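You operate a simulated robot arm through the tools that you are given. There is no shell and no other tool. Be economical: measure what you need, move in short steps, check, and stop when the job is done.

Carry out the task below with a simulated robot arm. There is one attempt and no reset: what you move stays moved.

TASK
Take the hub pulley from the roller table and leave it on the red tape roll there. Then fetch the pink bottle and stand it on top of the carton on the roller table.
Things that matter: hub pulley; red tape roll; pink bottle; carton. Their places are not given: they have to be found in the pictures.

It is judged by the outcome, as a careful person would: the job done as asked, and still so three seconds after it is handed in. It fails if anything else is knocked over, pushed out of place, dropped, spilled or broken.

THE ROBOT
A 7-joint arm with a two-finger parallel gripper, fixed in place. Base frame: the origin is at the foot of the arm, x ahead of it, y to its left, z up; the work surface is at about z = 0. Lengths are in cm, angles in degrees, forces in N, time in s.
With the tool pointing down near the work surface it reaches from about 24 to 62 cm from the base axis. Its first joint turns from -66.0 to 66.0 degrees. Payload 2.6 kg.
Tool frame: the origin (TCP) lies between the finger pads and is the grasp point; the fingertips stand 3 cm ahead of it; z points along the fingers, y is the line along which they close. The gripper opens to 9.4 cm. The fingers are 2.8 cm wide and 1 cm thick; the gripper's body (5 by 9.6 cm) begins 5.5 cm behind the TCP.
Orientation is that of the tool frame in the base frame, as a unit quaternion [w, x, y, z]. With the fingers straight down and closing along the base's y, the tool's x points along the base's -x, its y along +y and its z along -z.

THE INTERFACE
- The arm moves only by the tool apply_moves. Its argument "increments" is a list of rows, each a list of 3 entries, a list of its own where there are three numbers: the shift along the tool's x, y, z in cm, then the turn, a rotation vector about the tool's x, y, z in degrees, then the gripper command, from -1 (fully open) to 1 (shut), values between in proportion. In form: [[[x, y, z], [wx, wy, wz], jaw], ...]. A call has 1 to 20 rows; each row is the pose to reach, as a shift and turn from the pose commanded when the call began, along the tool's axes at that moment. A row lasts 0.2 s, in which the tool goes at most 5 cm and 8.6 degrees; a call with a longer step from one row to the next is refused whole, and so is a gripper value outside its range. A pose out of reach is approached as far as the arm can. The call stops where the force on the tool passes 40 N (or 10 N more than at its start, if that is more) or the arm is blocked; 0.2 s more then pass. The fingers move at their own pace (about 7.2 cm/s each) and stop on an object; they squeeze with about 44 N. The grip force told is the motor's: it shows also when the fingers shut on nothing. Time passes only in rows, and 0.2 s behind the last, so rows that repeat a pose let the fingers close. It gives the time, the measured TCP pose, the force on the tool (base axes), the opening and the grip force at its end, in the units of the frame above (readings bear some noise).
- Cameras (640 x 400 px; columns grow to the right, rows downward): "scene" is fixed at [4.39, 44.15, 55.93]; the picture's right is [-0.68, -0.73, 0.00], its down [-0.44, 0.41, -0.80] and it looks along [0.59, -0.54, -0.60] (base axes); focal length 228 px, centre (320, 200). "wrist" rides on the gripper at [-3.7, 0, -5.8] in the tool frame; the picture's right is [0.00, -1.00, 0.00], its down [0.97, 0.00, -0.24] and it looks along [0.24, 0.00, 0.97] (tool axes); focal length 218 px, centre (320, 200).
- snapshot(camera): a new picture of that camera. No time passes.
- point_at(camera, pixels): there is no depth. For up to 12 entries [column, row, z] of the newest picture of that camera ("zoom" is the newest enlarged one), the place [x, y] in the base frame at which the ray of that pixel passes the height z, good to about 0.2 cm. No time passes.
- enlarge(camera, box): a new picture of the part [left, top, right, bottom] of that camera's present view, enlarged. No time passes.
- hand_in(): hands the job in; it is judged then, once.

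Work in short steps. Measure before you move; look again where a grasp or a placing could have gone wrong, and mend it. You have 80 turns and 34 pictures in all, the two below and enlarged ones among them. Open the gripper and draw the arm clear of the work before you hand the job in, unless the task says otherwise; then end with one line.

The tools are called after "Call:" by a JSON object that holds its "method" and its "body". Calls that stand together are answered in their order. apply_moves: Moves the arm, as the interface text tells. Its arguments: {"type":"object","properties":{"increments":{"type":"array","items":{"type":"array"}}},"required":["increments"]} The other tools are called the same way: snapshot (camera) takes a picture; point_at (camera, pixels) gives the place at which the rays of pixels pass given heights; enlarge (camera, box) takes an enlarged picture of a part of a camera's view; hand_in () hands the job in.

At the start:

```text
time_s: 0.0
position: [34.38, 11.02, 43.06]
ee_rot: [0.0, 0.0, 1.0, 0.0]
wrist_force: [0.8, 1.2, -0.3]
width: 9.42
gripper_force: 0.1
```

scene: 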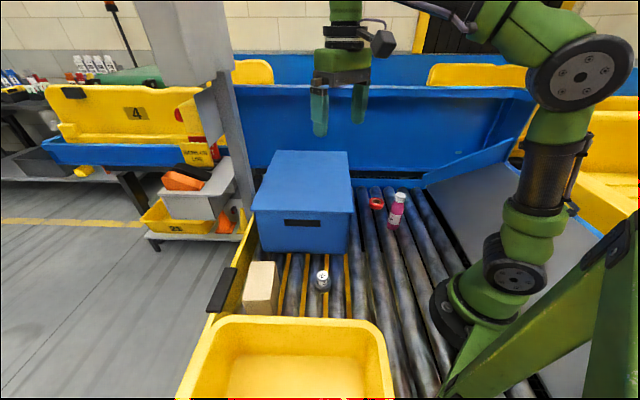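
wrist: 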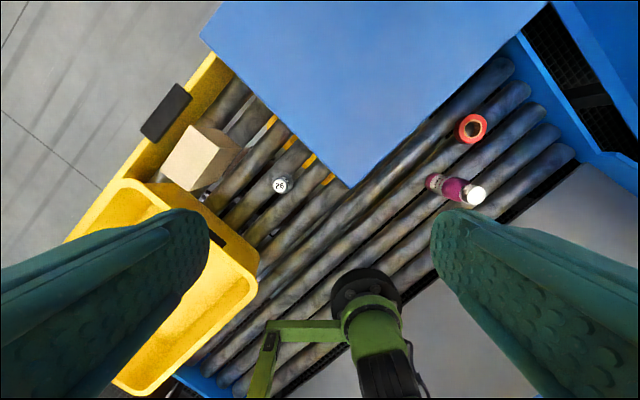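

I see a small grey cylinder (wrist 283,184), a red ring (472,128), a pink bottle (455,190) and a tan carton (200,157). I'll enlarge the views to check each one.

Call:
{"method": "enlarge", "body": {"camera": "scene", "box": [230, 170, 430, 325]}}

Call:
{"method": "enlarge", "body": {"camera": "wrist", "box": [140, 90, 340, 215]}}

Call:
{"method": "point_at", "body": {"camera": "wrist", "pixels": [[283, 184, 0], [283, 184, 4], [472, 128, 0], [472, 128, 2], [476, 196, 12], [435, 182, 0], [190, 157, 8], [213, 165, 0]]}}

Call:
{"method": "point_at", "body": {"camera": "scene", "pixels": [[322, 288, 0], [322, 273, 4], [376, 203, 0], [376, 203, 2], [392, 226, 0], [401, 195, 12], [262, 265, 8], [260, 312, 0]]}}

```text
2.58 times, centred on (330, 248) of scene
```

zoom: 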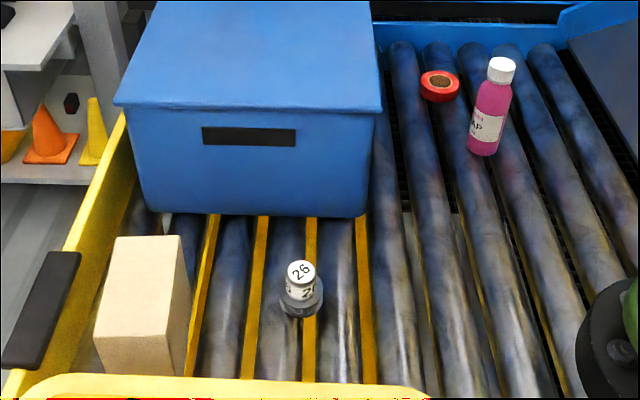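

```text
3.20 times, centred on (240, 152) of wrist
```

zoom: 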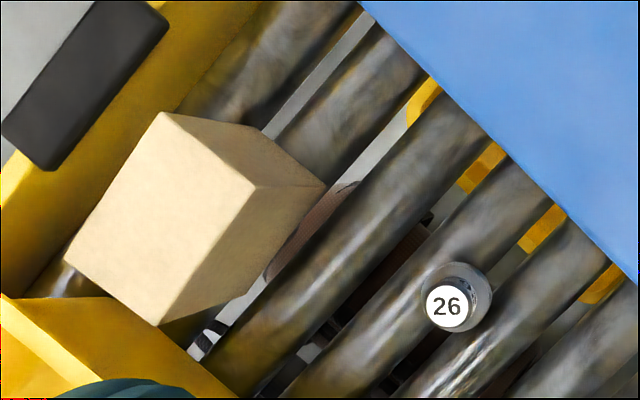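

```text
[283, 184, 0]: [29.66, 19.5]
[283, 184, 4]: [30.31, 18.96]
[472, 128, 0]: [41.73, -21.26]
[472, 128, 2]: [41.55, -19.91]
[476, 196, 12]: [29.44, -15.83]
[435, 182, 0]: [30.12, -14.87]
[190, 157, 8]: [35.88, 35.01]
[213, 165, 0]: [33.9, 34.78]
```

```text
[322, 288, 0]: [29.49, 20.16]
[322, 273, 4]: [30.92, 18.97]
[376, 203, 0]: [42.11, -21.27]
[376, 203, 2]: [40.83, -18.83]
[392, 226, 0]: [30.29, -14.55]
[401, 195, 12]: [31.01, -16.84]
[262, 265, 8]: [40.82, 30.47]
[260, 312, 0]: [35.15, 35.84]
```

The pulley is near (30.3, 19.3), the tape roll near (41.6, -20.5) and the bottle near (30.3, -15). Before descending I'll locate the tote's corners and the carton.

Call:
{"method": "point_at", "body": {"camera": "scene", "pixels": [[347.4, 254, 0], [354, 213, 15], [354, 213, 18], [253, 211, 15], [253, 211, 18], [260, 252, 0], [266.5, 315.5, 0], [241, 306, 0], [276, 262, 10], [276, 262, 12], [244, 303, 10]]}}

Call:
{"method": "point_at", "body": {"camera": "wrist", "pixels": [[350, 187, 12], [350, 187, 15], [350, 187, 18], [199, 33, 15], [190.6, 124.5, 10], [190.6, 124.5, 12], [219, 148, 10], [219, 148, 12], [161, 171, 10], [190, 191, 10], [240.6, 148, 0], [213, 192, 0]]}}

```text
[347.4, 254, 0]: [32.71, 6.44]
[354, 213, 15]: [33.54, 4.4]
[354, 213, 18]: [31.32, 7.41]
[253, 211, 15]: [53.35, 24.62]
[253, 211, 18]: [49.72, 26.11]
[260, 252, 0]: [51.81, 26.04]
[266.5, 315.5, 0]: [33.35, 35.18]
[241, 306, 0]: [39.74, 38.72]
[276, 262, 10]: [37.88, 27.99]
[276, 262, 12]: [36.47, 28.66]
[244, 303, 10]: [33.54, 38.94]
```

```text
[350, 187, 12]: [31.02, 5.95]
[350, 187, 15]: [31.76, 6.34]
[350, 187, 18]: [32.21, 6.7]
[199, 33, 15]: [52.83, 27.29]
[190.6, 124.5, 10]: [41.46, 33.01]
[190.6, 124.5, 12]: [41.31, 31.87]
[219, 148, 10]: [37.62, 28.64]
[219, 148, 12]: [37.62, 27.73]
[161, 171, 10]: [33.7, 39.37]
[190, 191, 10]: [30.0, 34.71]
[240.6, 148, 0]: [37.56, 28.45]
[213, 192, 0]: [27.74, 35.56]
```

The tote corner is about (31.5, 6.5) and it stands roughly 16.5 high. The pulley is about 10 cm from the tote face, so I'll hover above the pulley.

Call:
{"method": "apply_moves", "body": {"increments": [[[0.7, 1.4, 3.8], [0, 0, 0], -1], [[1.4, 2.8, 7.6], [0, 0, 0], -1], [[2.1, 4.2, 11.4], [0, 0, 0], -1], [[2.8, 5.6, 15.2], [0, 0, 0], -1], [[3.5, 7, 19], [0, 0, 0], -1], [[4.1, 8.2, 22], [0, 0, 0], -1]]}}

Call:
{"method": "snapshot", "body": {"camera": "wrist"}}

Call:
{"method": "enlarge", "body": {"camera": "scene", "box": [230, 245, 350, 320]}}

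```text
time_s: 1.4
position: [30.02, 19.52, 20.93]
ee_rot: [0.0, 0.0, 1.0, 0.0]
wrist_force: [-0.1, -0.2, 0.1]
width: 9.39
gripper_force: 0.1
```

```text
29 pictures are left
```

wrist: 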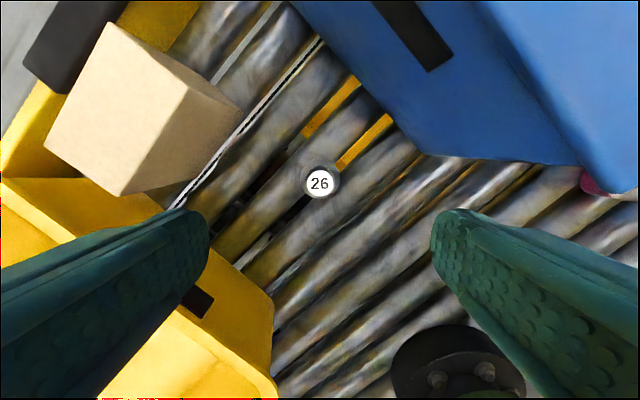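

```text
5.33 times, centred on (290, 282) of scene
```

zoom: 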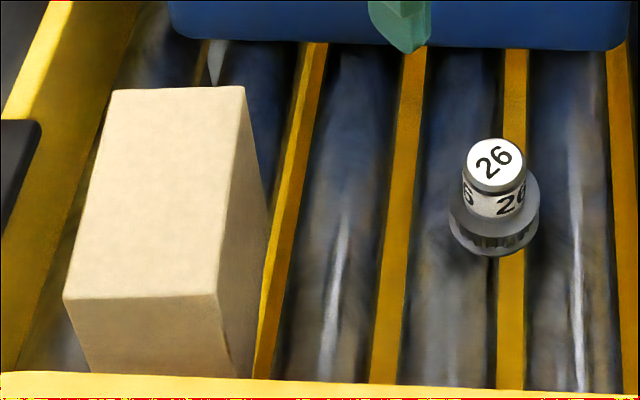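

The pulley is a wide toothed disc with a narrower hub on top. Its top is at wrist (319,183) and zoom (495,160), and I'll triangulate the heights of both the pulley and the carton.

Call:
{"method": "point_at", "body": {"camera": "wrist", "pixels": [[319, 183, 3], [319, 183, 4], [319, 183, 5], [110, 22, 8], [110, 22, 10], [179, 77, 8], [179, 77, 10], [43, 147, 8], [121, 196, 8], [243, 114, 0], [320, 163, 1.5], [340, 180, 1.5]]}}

Call:
{"method": "point_at", "body": {"camera": "zoom", "pixels": [[495, 160, 3], [495, 160, 4], [495, 160, 5], [113, 90, 8], [113, 90, 10], [243, 88, 8], [243, 88, 10], [64, 298, 8], [217, 294, 8], [494, 255, 0], [540, 215, 1.5], [449, 215, 1.5]]}}

```text
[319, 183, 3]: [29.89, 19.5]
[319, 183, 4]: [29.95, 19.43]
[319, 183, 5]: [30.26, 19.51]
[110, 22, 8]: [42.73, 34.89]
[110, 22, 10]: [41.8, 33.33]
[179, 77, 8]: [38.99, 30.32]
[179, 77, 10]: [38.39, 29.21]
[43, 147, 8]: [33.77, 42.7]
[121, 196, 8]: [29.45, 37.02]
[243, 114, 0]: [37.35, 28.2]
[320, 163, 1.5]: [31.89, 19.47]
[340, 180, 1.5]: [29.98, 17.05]
```

```text
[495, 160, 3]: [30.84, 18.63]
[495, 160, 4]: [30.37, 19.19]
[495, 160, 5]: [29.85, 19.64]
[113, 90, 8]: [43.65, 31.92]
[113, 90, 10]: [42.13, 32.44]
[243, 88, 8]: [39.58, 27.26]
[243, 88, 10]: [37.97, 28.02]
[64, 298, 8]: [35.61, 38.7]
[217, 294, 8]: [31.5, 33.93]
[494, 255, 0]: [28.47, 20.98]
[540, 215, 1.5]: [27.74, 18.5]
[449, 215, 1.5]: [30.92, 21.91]
```

The pulley top is at (30.1, 19.5, 4.7), with a hub about 3.2 cm across and a disc about 4.7 cm across and 1.7 high. The carton top is near z=10.8. I'll check how close the yellow bin rim is and get the carton's other corners.

Call:
{"method": "point_at", "body": {"camera": "wrist", "pixels": [[272, 303, 0], [272, 303, 8], [272, 303, 12], [215, 250, 8], [215, 250, 12], [110, 22, 10.8], [179, 77, 10.8], [43, 147, 10.8], [121, 196, 10.8]]}}

Call:
{"method": "point_at", "body": {"camera": "zoom", "pixels": [[113, 90, 10.8], [243, 88, 10.8], [64, 298, 10.8], [217, 294, 10.8], [400, 378, 8], [400, 378, 12]]}}

```text
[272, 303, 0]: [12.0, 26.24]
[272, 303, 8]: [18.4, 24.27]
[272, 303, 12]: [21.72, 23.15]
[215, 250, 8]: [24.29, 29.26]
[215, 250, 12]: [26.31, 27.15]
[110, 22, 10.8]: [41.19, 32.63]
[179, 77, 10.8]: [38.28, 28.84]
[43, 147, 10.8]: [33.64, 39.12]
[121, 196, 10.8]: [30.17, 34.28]
```

```text
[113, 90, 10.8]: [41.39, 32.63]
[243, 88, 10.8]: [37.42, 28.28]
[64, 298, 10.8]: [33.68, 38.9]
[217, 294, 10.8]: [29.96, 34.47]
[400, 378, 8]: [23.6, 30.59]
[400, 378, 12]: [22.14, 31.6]
```

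Carton top is centred near (35.7, 33.6) and measures about 5.6 × 9.8 cm. The bin rim is clear of the path, so I'll descend partway over the pulley with the jaws part closed.

Call:
{"method": "apply_moves", "body": {"increments": [[[0, 0.1, 4], [0, 0, 0], -0.4], [[0, 0.1, 8], [0, 0, 0], -0.4], [[0, 0.1, 10.5], [0, 0, 0], -0.4], [[0, 0.1, 10.5], [0, 0, 0], -0.4]]}}

Call:
{"method": "snapshot", "body": {"camera": "wrist"}}

```text
time_s: 2.4
position: [30.29, 19.58, 10.37]
ee_rot: [0.001, 0.0, 1.0, 0.0]
wrist_force: [-0.5, 0.3, -0.3]
width: 6.58
gripper_force: 0.1
```

```text
27 pictures are left
```

wrist: 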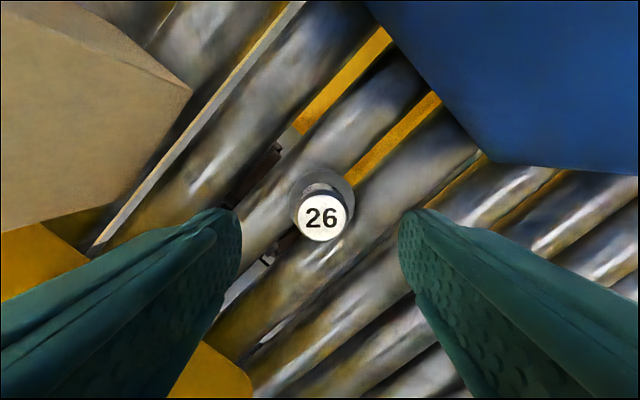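

Call:
{"method": "point_at", "body": {"camera": "wrist", "pixels": [[321, 219, 4.7], [297, 219, 4.7], [346, 219, 4.7], [289, 197, 1.7], [355, 197, 1.7], [321, 165, 1.7]]}}

```text
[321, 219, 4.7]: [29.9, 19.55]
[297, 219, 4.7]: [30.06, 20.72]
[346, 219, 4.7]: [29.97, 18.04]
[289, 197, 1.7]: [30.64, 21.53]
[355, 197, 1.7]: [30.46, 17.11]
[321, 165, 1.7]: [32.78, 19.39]
```

Hub centre is about (30.1, 19.45). I'll go down to TCP z of about 5.2 so the fingers sit just above the disc, then close.

Call:
{"method": "apply_moves", "body": {"increments": [[[0.15, 0, 3], [0, 0, 0], -0.4], [[0.15, 0, 5.3], [0, 0, 0], -0.4], [[0.15, 0, 5.3], [0, 0, 0], -0.4], [[0.15, 0, 5.3], [0, 0, 0], 0.5], [[0.15, 0, 5.3], [0, 0, 0], 1], [[0.15, 0, 5.3], [0, 0, 0], 1]]}}

Call:
{"method": "snapshot", "body": {"camera": "wrist"}}

```text
time_s: 3.8
position: [30.19, 19.7, 5.18]
ee_rot: [0.0, 0.0, 1.0, 0.0]
wrist_force: [0.6, -0.2, -0.7]
width: 3.01
gripper_force: 44.6
```

```text
26 pictures are left
```

wrist: 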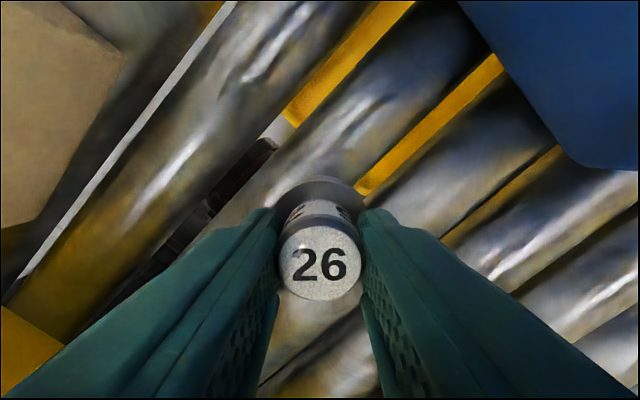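

The hub is gripped (opening 3.0, force 44.6). I'll lift straight up.

Call:
{"method": "apply_moves", "body": {"increments": [[[0, 0, -1.5], [0, 0, 0], 1], [[0, 0, -5], [0, 0, 0], 1], [[0, 0, -9], [0, 0, 0], 1], [[0, 0, -13], [0, 0, 0], 1], [[0, 0, -17], [0, 0, 0], 1], [[0, 0, -21], [0, 0, 0], 1], [[0, 0, -23], [0, 0, 0], 1]]}}

Call:
{"method": "enlarge", "body": {"camera": "scene", "box": [340, 170, 440, 232]}}

```text
time_s: 5.4
position: [30.02, 19.33, 28.31]
ee_rot: [0.001, 0.001, 1.0, 0.0]
wrist_force: [-1.4, 0.2, -0.4]
width: 3.0
gripper_force: 43.4
```

```text
6.40 times, centred on (390, 201) of scene
```

zoom: 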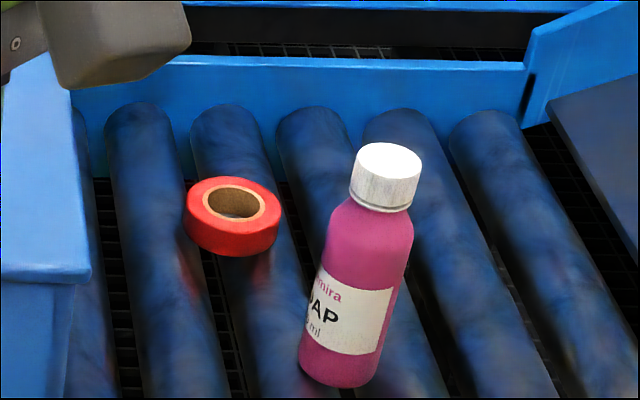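

The pulley is still held. I'll carry it high over the tote to near the tape roll.

Call:
{"method": "apply_moves", "body": {"increments": [[[-0.6, -3.8, 0], [0, 0, 0], 1], [[-1.2, -7.6, 0], [0, 0, 0], 1], [[-1.8, -11.4, 0], [0, 0, 0], 1], [[-2.4, -15.2, 0], [0, 0, 0], 1], [[-3, -19, 0], [0, 0, 0], 1], [[-3.6, -22.8, 0], [0, 0, 0], 1], [[-4.2, -26.6, 0], [0, 0, 0], 1], [[-4.8, -30.4, 0], [0, 0, 0], 1], [[-5.4, -34.2, 0], [0, 0, 0], 1], [[-6, -38, 0], [0, 0, 0], 1], [[-6, -39, 0], [0, 0, 0], 1], [[-6, -39, 0], [0, 0, 0], 1]]}}

Call:
{"method": "snapshot", "body": {"camera": "wrist"}}

```text
time_s: 8.0
position: [36.03, -19.5, 28.38]
ee_rot: [0.001, -0.001, 1.0, 0.0]
wrist_force: [0.4, -0.3, -1.2]
width: 3.0
gripper_force: 43.6
```

```text
24 pictures are left
```

wrist: 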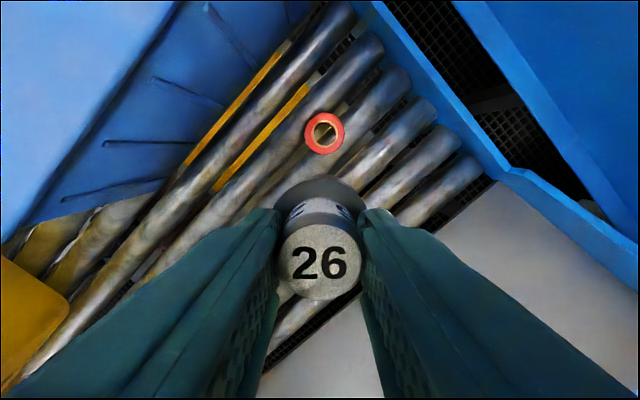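

The roll is at wrist (324,133). I'll triangulate its top rim using the earlier zoom image as well.

Call:
{"method": "point_at", "body": {"camera": "wrist", "pixels": [[324, 133, 0], [324, 133, 1], [324, 133, 2], [324, 133, 3], [305, 133, 2], [345, 133, 2], [324, 111, 2], [324, 155, 0]]}}

Call:
{"method": "point_at", "body": {"camera": "zoom", "pixels": [[234, 205, 1], [234, 205, 2], [234, 205, 3], [187, 205, 2], [281, 205, 2], [230, 257, 0]]}}

```text
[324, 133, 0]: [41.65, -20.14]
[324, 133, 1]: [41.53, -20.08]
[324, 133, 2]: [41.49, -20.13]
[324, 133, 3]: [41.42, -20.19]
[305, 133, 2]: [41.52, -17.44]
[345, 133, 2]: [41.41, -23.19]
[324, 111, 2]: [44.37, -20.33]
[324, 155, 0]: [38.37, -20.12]
```

```text
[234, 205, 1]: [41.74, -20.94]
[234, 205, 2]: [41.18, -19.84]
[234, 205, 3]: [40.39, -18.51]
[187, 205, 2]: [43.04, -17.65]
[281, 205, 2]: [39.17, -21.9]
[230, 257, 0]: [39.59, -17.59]
```

The roll is centred near (41.5, -20.15), about 5.6 across with its top near z=1.9. I'll move over it and come down to z=11 to check.

Call:
{"method": "apply_moves", "body": {"increments": [[[-2.7, -0.25, 2], [0, 0, 0], 1], [[-5.4, -0.5, 5], [0, 0, 0], 1], [[-5.4, -0.5, 9], [0, 0, 0], 1], [[-5.4, -0.5, 13], [0, 0, 0], 1], [[-5.4, -0.5, 16.5], [0, 0, 0], 1], [[-5.4, -0.5, 17.3], [0, 0, 0], 1], [[-5.4, -0.5, 17.3], [0, 0, 0], 1]]}}

Call:
{"method": "snapshot", "body": {"camera": "wrist"}}

Call:
{"method": "enlarge", "body": {"camera": "scene", "box": [340, 160, 440, 222]}}

```text
time_s: 9.6
position: [41.54, -20.21, 11.01]
ee_rot: [0.0, 0.0, 1.0, 0.0]
wrist_force: [0.4, -0.6, -1.4]
width: 3.01
gripper_force: 43.6
```

```text
23 pictures are left
```

wrist: 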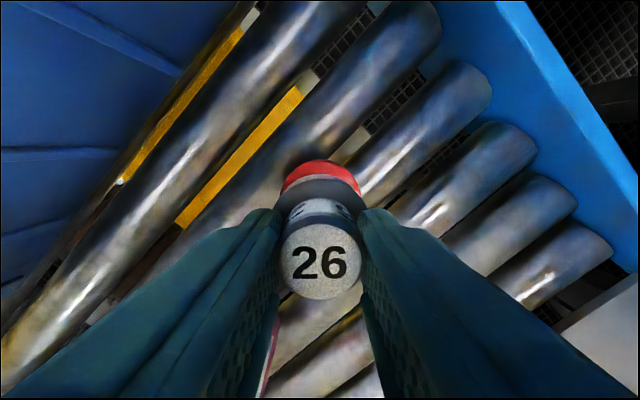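

```text
6.40 times, centred on (390, 191) of scene
```

zoom: 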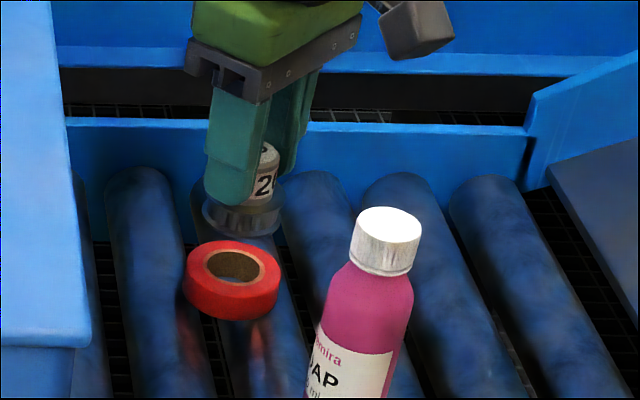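

Call:
{"method": "point_at", "body": {"camera": "wrist", "pixels": [[320, 160, 1.9], [281, 191, 1.9], [362, 193, 1.9]]}}

Call:
{"method": "point_at", "body": {"camera": "zoom", "pixels": [[184, 270, 1.9], [281, 270, 1.9], [234, 268, 1.9], [242, 215, 6]]}}

```text
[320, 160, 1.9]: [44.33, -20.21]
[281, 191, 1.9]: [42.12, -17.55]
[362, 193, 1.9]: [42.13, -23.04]
```

```text
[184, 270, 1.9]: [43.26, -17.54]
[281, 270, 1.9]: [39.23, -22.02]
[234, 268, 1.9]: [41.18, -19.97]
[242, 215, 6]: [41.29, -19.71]
```

Roll centre confirmed at about (41.5, -20.2), directly under the pulley. I'll lower slowly toward contact, expected at TCP z of about 7.1.

Call:
{"method": "apply_moves", "body": {"increments": [[[0, 0, 1.5], [0, 0, 0], 1], [[0, 0, 2.7], [0, 0, 0], 1], [[0, 0, 3.1], [0, 0, 0], 1], [[0, 0, 3.4], [0, 0, 0], 1], [[0, 0, 3.6], [0, 0, 0], 1], [[0, 0, 3.6], [0, 0, 0], 1]]}}

Call:
{"method": "enlarge", "body": {"camera": "scene", "box": [350, 180, 410, 218]}}

```text
time_s: 11.0
position: [41.39, -20.09, 7.33]
ee_rot: [0.0, 0.0, 1.0, 0.0]
wrist_force: [-0.2, 0.3, -0.5]
width: 3.0
gripper_force: 43.8
```

```text
10.53 times, centred on (380, 199) of scene
```

zoom: 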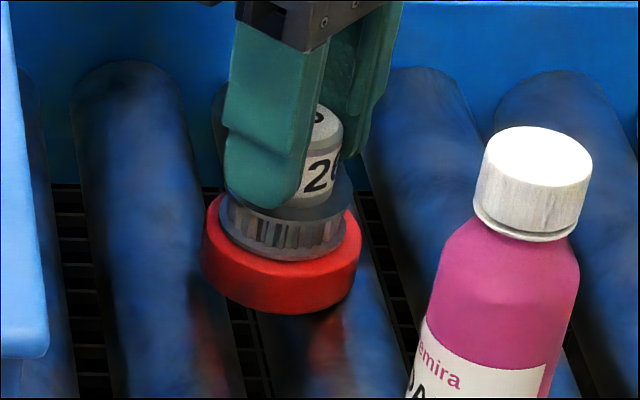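

Nearly touching and well centred. I'll lower in 0.1 cm steps until contact force shows.

Call:
{"method": "apply_moves", "body": {"increments": [[[0, 0, 0.1], [0, 0, 0], 1], [[0, 0, 0.2], [0, 0, 0], 1], [[0, 0, 0.2], [0, 0, 0], 1]]}}

```text
time_s: 11.8
position: [41.48, -20.08, 7.27]
ee_rot: [0.0, 0.0, 1.0, 0.0]
wrist_force: [0.3, 0.0, 2.1]
width: 2.98
gripper_force: 43.9
```

Call:
{"method": "apply_moves", "body": {"increments": [[[0, 0, 0.1], [0, 0, 0], 1], [[0, 0, 0.1], [0, 0, 0], 1]]}}

```text
time_s: 12.4
position: [41.53, -20.14, 7.04]
ee_rot: [0.002, 0.0, 1.0, -0.001]
wrist_force: [-2.0, 1.1, 18.7]
width: 3.03
gripper_force: 43.7
```

Contact is firm at about 19 N. I'll back off 0.1 cm, open slowly to a moderate width, and rise straight up.

Call:
{"method": "apply_moves", "body": {"increments": [[[0, 0, -0.1], [0, 0, 0], 1], [[0, 0, -0.1], [0, 0, 0], 0.2], [[0, 0, -0.1], [0, 0, 0], 0], [[0, 0, -0.1], [0, 0, 0], -0.2], [[0, 0, -0.1], [0, 0, 0], -0.2], [[0, 0, -2], [0, 0, 0], -0.2], [[0, 0, -5], [0, 0, 0], -0.2], [[0, 0, -9], [0, 0, 0], -0.2], [[0, 0, -13], [0, 0, 0], -0.2], [[0, 0, -16], [0, 0, 0], -0.2]]}}

Call:
{"method": "snapshot", "body": {"camera": "wrist"}}

Call:
{"method": "enlarge", "body": {"camera": "scene", "box": [350, 180, 430, 231]}}

```text
time_s: 14.6
position: [41.45, -20.05, 23.12]
ee_rot: [0.0, -0.001, 1.0, 0.0]
wrist_force: [0.1, 0.8, 0.2]
width: 5.65
gripper_force: 0.3
```

```text
20 pictures are left
```

wrist: 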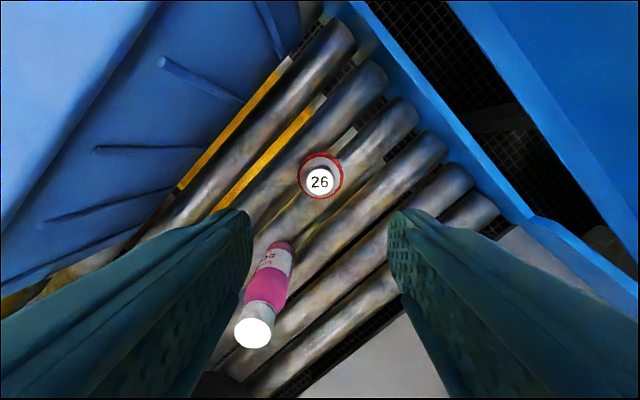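

```text
7.84 times, centred on (390, 206) of scene
```

zoom: 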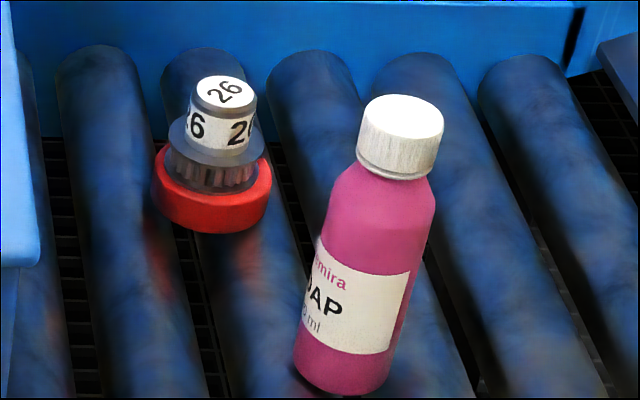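

The pulley is seated on the tape roll. For the bottle, the cap top is at wrist (252,333) and zoom (402,118), and I'll triangulate from those.

Call:
{"method": "point_at", "body": {"camera": "wrist", "pixels": [[252, 333, 10], [252, 333, 11], [252, 333, 12], [252, 333, 13], [281, 245, 0]]}}

Call:
{"method": "point_at", "body": {"camera": "zoom", "pixels": [[402, 118, 10], [402, 118, 11], [402, 118, 12], [402, 118, 13], [340, 372, 0], [293, 365, 0], [391, 372, 0], [336, 210, 7], [434, 215, 7], [361, 120, 11], [444, 130, 11]]}}

```text
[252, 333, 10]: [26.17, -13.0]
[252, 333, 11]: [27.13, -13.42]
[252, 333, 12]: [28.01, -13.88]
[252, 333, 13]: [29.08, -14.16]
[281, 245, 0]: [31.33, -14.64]
```

```text
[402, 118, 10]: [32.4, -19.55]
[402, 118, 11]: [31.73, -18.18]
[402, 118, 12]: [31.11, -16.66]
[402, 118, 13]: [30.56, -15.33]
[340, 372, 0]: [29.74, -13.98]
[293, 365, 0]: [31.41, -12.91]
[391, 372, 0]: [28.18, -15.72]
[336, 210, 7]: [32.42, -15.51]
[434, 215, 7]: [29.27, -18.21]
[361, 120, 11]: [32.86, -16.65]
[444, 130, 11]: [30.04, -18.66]
```

The bottle is at about (29.9, -14.4), roughly 13.6 tall with a body about 4.3 wide up to z≈9. I'll move above it with the jaws open.

Call:
{"method": "apply_moves", "body": {"increments": [[[4, 1.9, 0], [0, 0, 0], -1], [[8, 3.8, 0], [0, 0, 0], -1], [[11.6, 5.7, 0], [0, 0, 0], -1], [[11.6, 5.7, 0], [0, 0, 0], -1]]}}

Call:
{"method": "snapshot", "body": {"camera": "wrist"}}

```text
time_s: 15.6
position: [29.75, -14.08, 23.08]
ee_rot: [0.0, 0.0, 1.0, -0.001]
wrist_force: [0.2, 0.1, 0.7]
width: 9.42
gripper_force: 0.0
```

```text
18 pictures are left
```

wrist: 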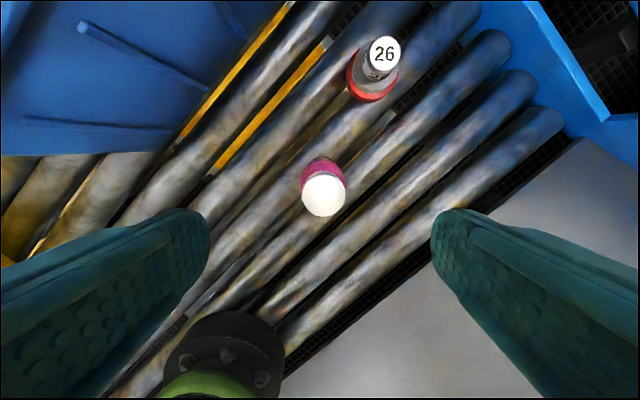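

Call:
{"method": "point_at", "body": {"camera": "wrist", "pixels": [[324, 196, 13], [324, 196, 14], [302, 196, 13.6], [346, 196, 13.6], [301, 185, 9], [346, 185, 9], [323, 157, 9], [323, 157, 0]]}}

```text
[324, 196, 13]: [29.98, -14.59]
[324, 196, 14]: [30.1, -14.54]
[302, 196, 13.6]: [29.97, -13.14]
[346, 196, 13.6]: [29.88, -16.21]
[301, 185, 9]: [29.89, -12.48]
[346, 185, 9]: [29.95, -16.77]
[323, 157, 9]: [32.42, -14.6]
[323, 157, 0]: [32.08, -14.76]
```

Bottle centre is (30.0, -14.6). I'll descend to TCP z of about 8.7, which keeps the gripper palm above the cap, and close.

Call:
{"method": "apply_moves", "body": {"increments": [[[-0.1, -0.15, 4], [0, 0, 0], -1], [[-0.1, -0.15, 8], [0, 0, 0], -1], [[-0.1, -0.15, 11.5], [0, 0, 0], -1], [[-0.1, -0.15, 13.5], [0, 0, 0], -1], [[-0.1, -0.15, 14.3], [0, 0, 0], -1], [[-0.1, -0.15, 14.3], [0, 0, 0], -0.2], [[-0.1, -0.15, 14.3], [0, 0, 0], 0.3], [[-0.1, -0.15, 14.3], [0, 0, 0], 1], [[-0.1, -0.15, 14.3], [0, 0, 0], 1]]}}

Call:
{"method": "enlarge", "body": {"camera": "scene", "box": [350, 160, 450, 240]}}

```text
time_s: 17.6
position: [29.7, -14.34, 8.91]
ee_rot: [0.0, -0.001, 1.0, 0.0]
wrist_force: [0.8, -0.9, 0.4]
width: 4.12
gripper_force: 43.1
```

```text
5.00 times, centred on (400, 200) of scene
```

zoom: 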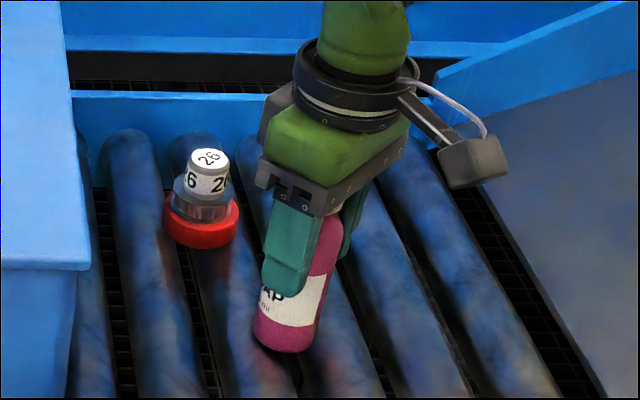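

The bottle is gripped (opening 4.1). I'll lift it to z≈33 so its bottom clears the tote.

Call:
{"method": "apply_moves", "body": {"increments": [[[0, 0, -1], [0, 0, 0], 1], [[0, 0, -4], [0, 0, 0], 1], [[0, 0, -8], [0, 0, 0], 1], [[0, 0, -12], [0, 0, 0], 1], [[0, 0, -16], [0, 0, 0], 1], [[0, 0, -20], [0, 0, 0], 1], [[0, 0, -24], [0, 0, 0], 1], [[0, 0, -24], [0, 0, 0], 1]]}}

Call:
{"method": "snapshot", "body": {"camera": "wrist"}}

```text
time_s: 19.4
position: [30.29, -14.23, 32.88]
ee_rot: [-0.001, 0.0, 1.0, 0.0]
wrist_force: [-0.2, 0.2, -0.9]
width: 4.12
gripper_force: 43.7
```

```text
16 pictures are left
```

wrist: 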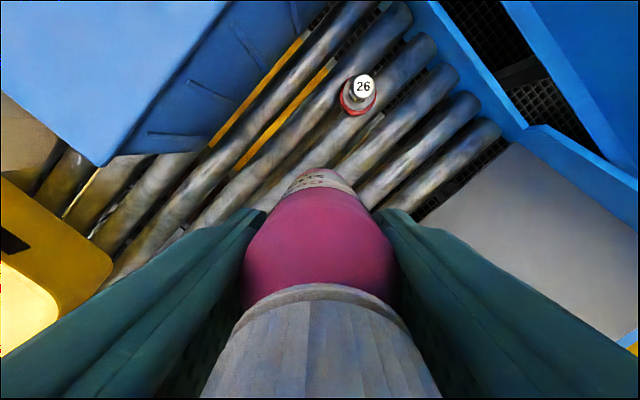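

The bottle is held straight. I'll carry it across to above the carton.

Call:
{"method": "apply_moves", "body": {"increments": [[[-0.3, 3, 0], [0, 0, 0], 1], [[-0.8, 7, 0], [0, 0, 0], 1], [[-1.3, 11, 0], [0, 0, 0], 1], [[-1.8, 15, 0], [0, 0, 0], 1], [[-2.3, 19, 0], [0, 0, 0], 1], [[-2.8, 23, 0], [0, 0, 0], 1], [[-3.3, 27, 0], [0, 0, 0], 1], [[-3.8, 31, 0], [0, 0, 0], 1], [[-4.3, 35, 0], [0, 0, 0], 1], [[-4.8, 39, 0], [0, 0, 0], 1], [[-5.2, 43, 0], [0, 0, 0], 1], [[-5.6, 46.5, 0], [0, 0, 0], 1], [[-5.7, 48.2, 0], [0, 0, 0], 1], [[-5.7, 48.2, 0], [0, 0, 0], 1]]}}

Call:
{"method": "snapshot", "body": {"camera": "wrist"}}

Call:
{"method": "snapshot", "body": {"camera": "scene"}}

```text
time_s: 22.4
position: [35.65, 33.7, 32.63]
ee_rot: [0.0, -0.001, 1.0, 0.0]
wrist_force: [-0.1, 0.1, -1.5]
width: 4.12
gripper_force: 43.7
```

```text
15 pictures are left
```

wrist: 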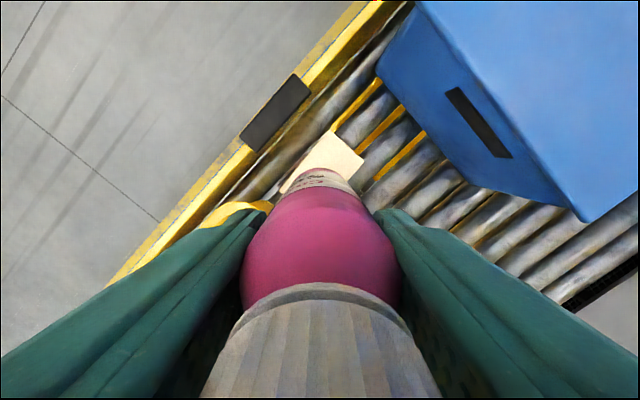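

```text
14 pictures are left
```

scene: 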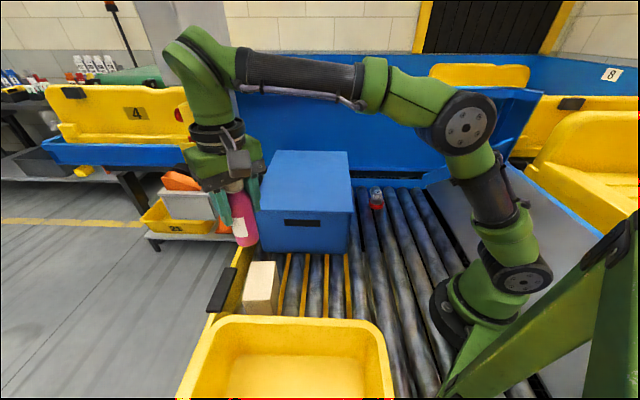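

I'll recheck the carton's visible top corners from here.

Call:
{"method": "point_at", "body": {"camera": "wrist", "pixels": [[330, 131, 10.8], [364, 160, 10.8], [281, 191, 10.8]]}}

Call:
{"method": "point_at", "body": {"camera": "scene", "pixels": [[251, 262, 10.8], [275, 261.5, 10.8], [243, 300, 10.8], [270, 300, 10.8]]}}

```text
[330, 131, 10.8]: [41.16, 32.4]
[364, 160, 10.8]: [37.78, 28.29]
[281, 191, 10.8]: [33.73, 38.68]
```

```text
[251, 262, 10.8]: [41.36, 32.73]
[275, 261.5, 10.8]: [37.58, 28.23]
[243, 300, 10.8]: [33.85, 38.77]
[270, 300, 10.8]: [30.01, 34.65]
```

The carton centre is confirmed at (35.7, 33.55). I'll lower to about 2 cm above its top and look.

Call:
{"method": "apply_moves", "body": {"increments": [[[0, 0, 3], [0, 0, 0], 1], [[0, 0, 6], [0, 0, 0], 1], [[0, 0, 9], [0, 0, 0], 1], [[0, 0, 11], [0, 0, 0], 1], [[0, 0, 11], [0, 0, 0], 1]]}}

Call:
{"method": "enlarge", "body": {"camera": "scene", "box": [200, 205, 320, 320]}}

Call:
{"method": "snapshot", "body": {"camera": "wrist"}}

```text
time_s: 23.6
position: [35.64, 33.74, 21.67]
ee_rot: [0.0, 0.0, 1.0, 0.001]
wrist_force: [-0.8, -0.3, -1.9]
width: 4.12
gripper_force: 43.8
```

```text
3.48 times, centred on (260, 262) of scene
```

zoom: 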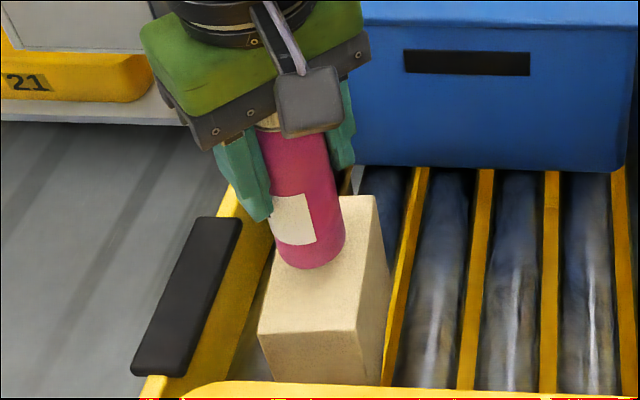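

```text
12 pictures are left
```

wrist: 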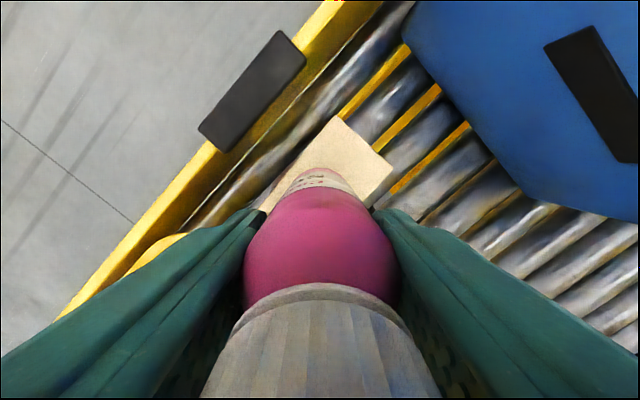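

The bottle is aligned over the carton. I'll lower slowly toward contact, expected at TCP z of about 19.6.

Call:
{"method": "apply_moves", "body": {"increments": [[[0, 0, 0.8], [0, 0, 0], 1], [[0, 0, 1.4], [0, 0, 0], 1], [[0, 0, 1.7], [0, 0, 0], 1], [[0, 0, 1.8], [0, 0, 0], 1], [[0, 0, 1.8], [0, 0, 0], 1]]}}

Call:
{"method": "enlarge", "body": {"camera": "scene", "box": [220, 240, 300, 320]}}

```text
time_s: 24.8
position: [35.46, 33.72, 19.95]
ee_rot: [0.001, -0.001, 1.0, 0.0]
wrist_force: [0.1, -0.4, -0.9]
width: 4.11
gripper_force: 44.1
```

```text
5.00 times, centred on (260, 280) of scene
```

zoom: 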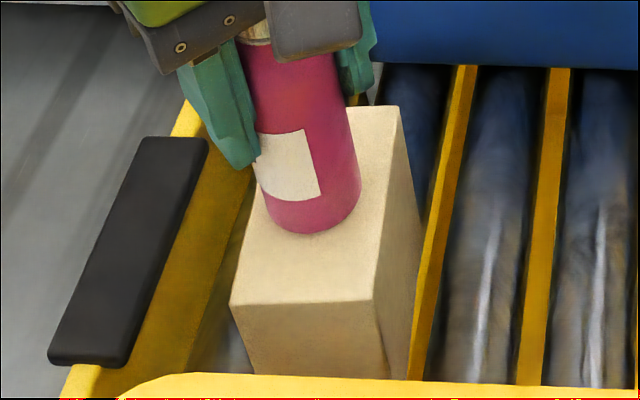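

Call:
{"method": "apply_moves", "body": {"increments": [[[0, 0, 0.1], [0, 0, 0], 1], [[0, 0, 0.2], [0, 0, 0], 1], [[0, 0, 0.2], [0, 0, 0], 1]]}}

```text
time_s: 25.6
position: [35.73, 33.71, 19.77]
ee_rot: [0.001, 0.001, 1.0, 0.001]
wrist_force: [-1.3, 0.0, 10.0]
width: 4.12
gripper_force: 43.9
```

Contact shows at about 10 N. I'll open the jaws gently, then rise straight up.

Call:
{"method": "apply_moves", "body": {"increments": [[[0, 0, -0.05], [0, 0, 0], 1], [[0, 0, -0.05], [0, 0, 0], 0.05], [[0, 0, -0.05], [0, 0, 0], -0.1], [[0, 0, -0.05], [0, 0, 0], -0.4], [[0, 0, -0.05], [0, 0, 0], -0.8], [[0, 0, -0.05], [0, 0, 0], -0.8], [[0, 0, -2], [0, 0, 0], -0.8], [[0, 0, -5], [0, 0, 0], -0.8], [[0, 0, -9], [0, 0, 0], -0.8], [[0, 0, -13], [0, 0, 0], -0.8], [[0, 0, -16], [0, 0, 0], -0.8]]}}

Call:
{"method": "snapshot", "body": {"camera": "wrist"}}

Call:
{"method": "snapshot", "body": {"camera": "scene"}}

```text
time_s: 28.0
position: [35.43, 33.46, 35.7]
ee_rot: [0.0, 0.0, 1.0, -0.001]
wrist_force: [-0.6, 0.0, 0.1]
width: 8.44
gripper_force: 0.1
```

```text
10 pictures are left
```

wrist: 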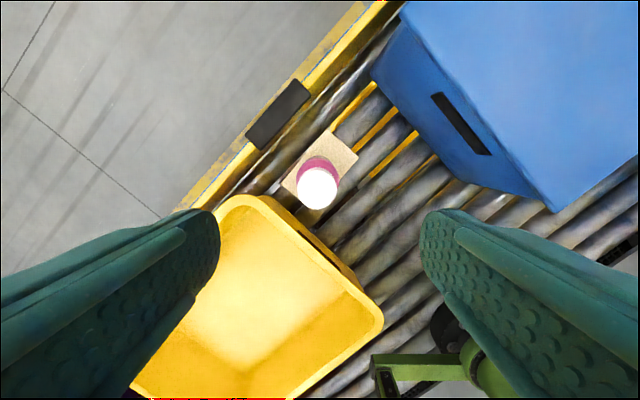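

```text
9 pictures are left
```

scene: 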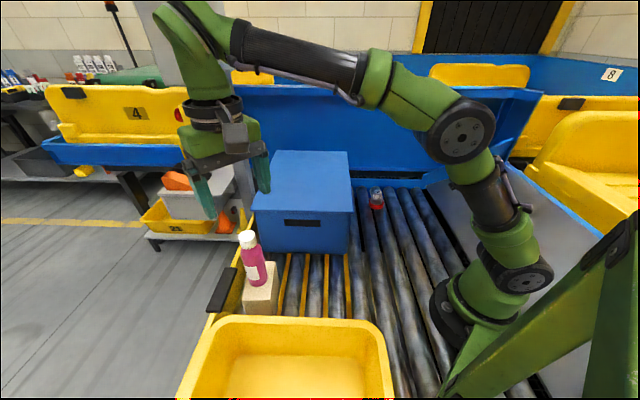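

The bottle stands on the carton. I'll draw the arm up and back toward the middle, clear of the work, and check both placements once more.

Call:
{"method": "apply_moves", "body": {"increments": [[[0, -2, -3], [0, 0, 0], -1], [[0, -5, -5], [0, 0, 0], -1], [[0, -9, -6], [0, 0, 0], -1], [[0, -13, -7], [0, 0, 0], -1], [[0, -17, -7], [0, 0, 0], -1], [[0, -21, -7], [0, 0, 0], -1], [[0, -21, -7], [0, 0, 0], -1]]}}

Call:
{"method": "enlarge", "body": {"camera": "scene", "box": [220, 170, 420, 320]}}

```text
time_s: 29.6
position: [35.81, 12.9, 42.92]
ee_rot: [0.0, 0.0, 1.0, 0.0]
wrist_force: [0.4, 0.0, 0.8]
width: 9.4
gripper_force: 0.1
```

```text
2.67 times, centred on (320, 245) of scene
```

zoom: 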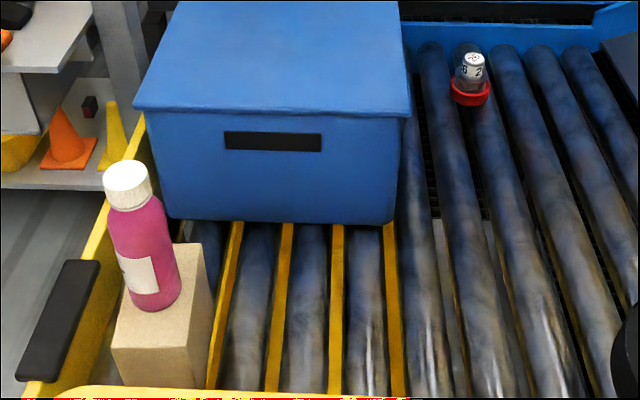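

Both objects are in place and stable, and the arm is clear, so I'm handing in.

Call:
{"method": "hand_in", "body": {}}

```text
The job is handed in.
```

The hub pulley is on the red tape roll and the pink bottle is standing upright on the carton. In the last picture nothing else looked moved, and the job is handed in.
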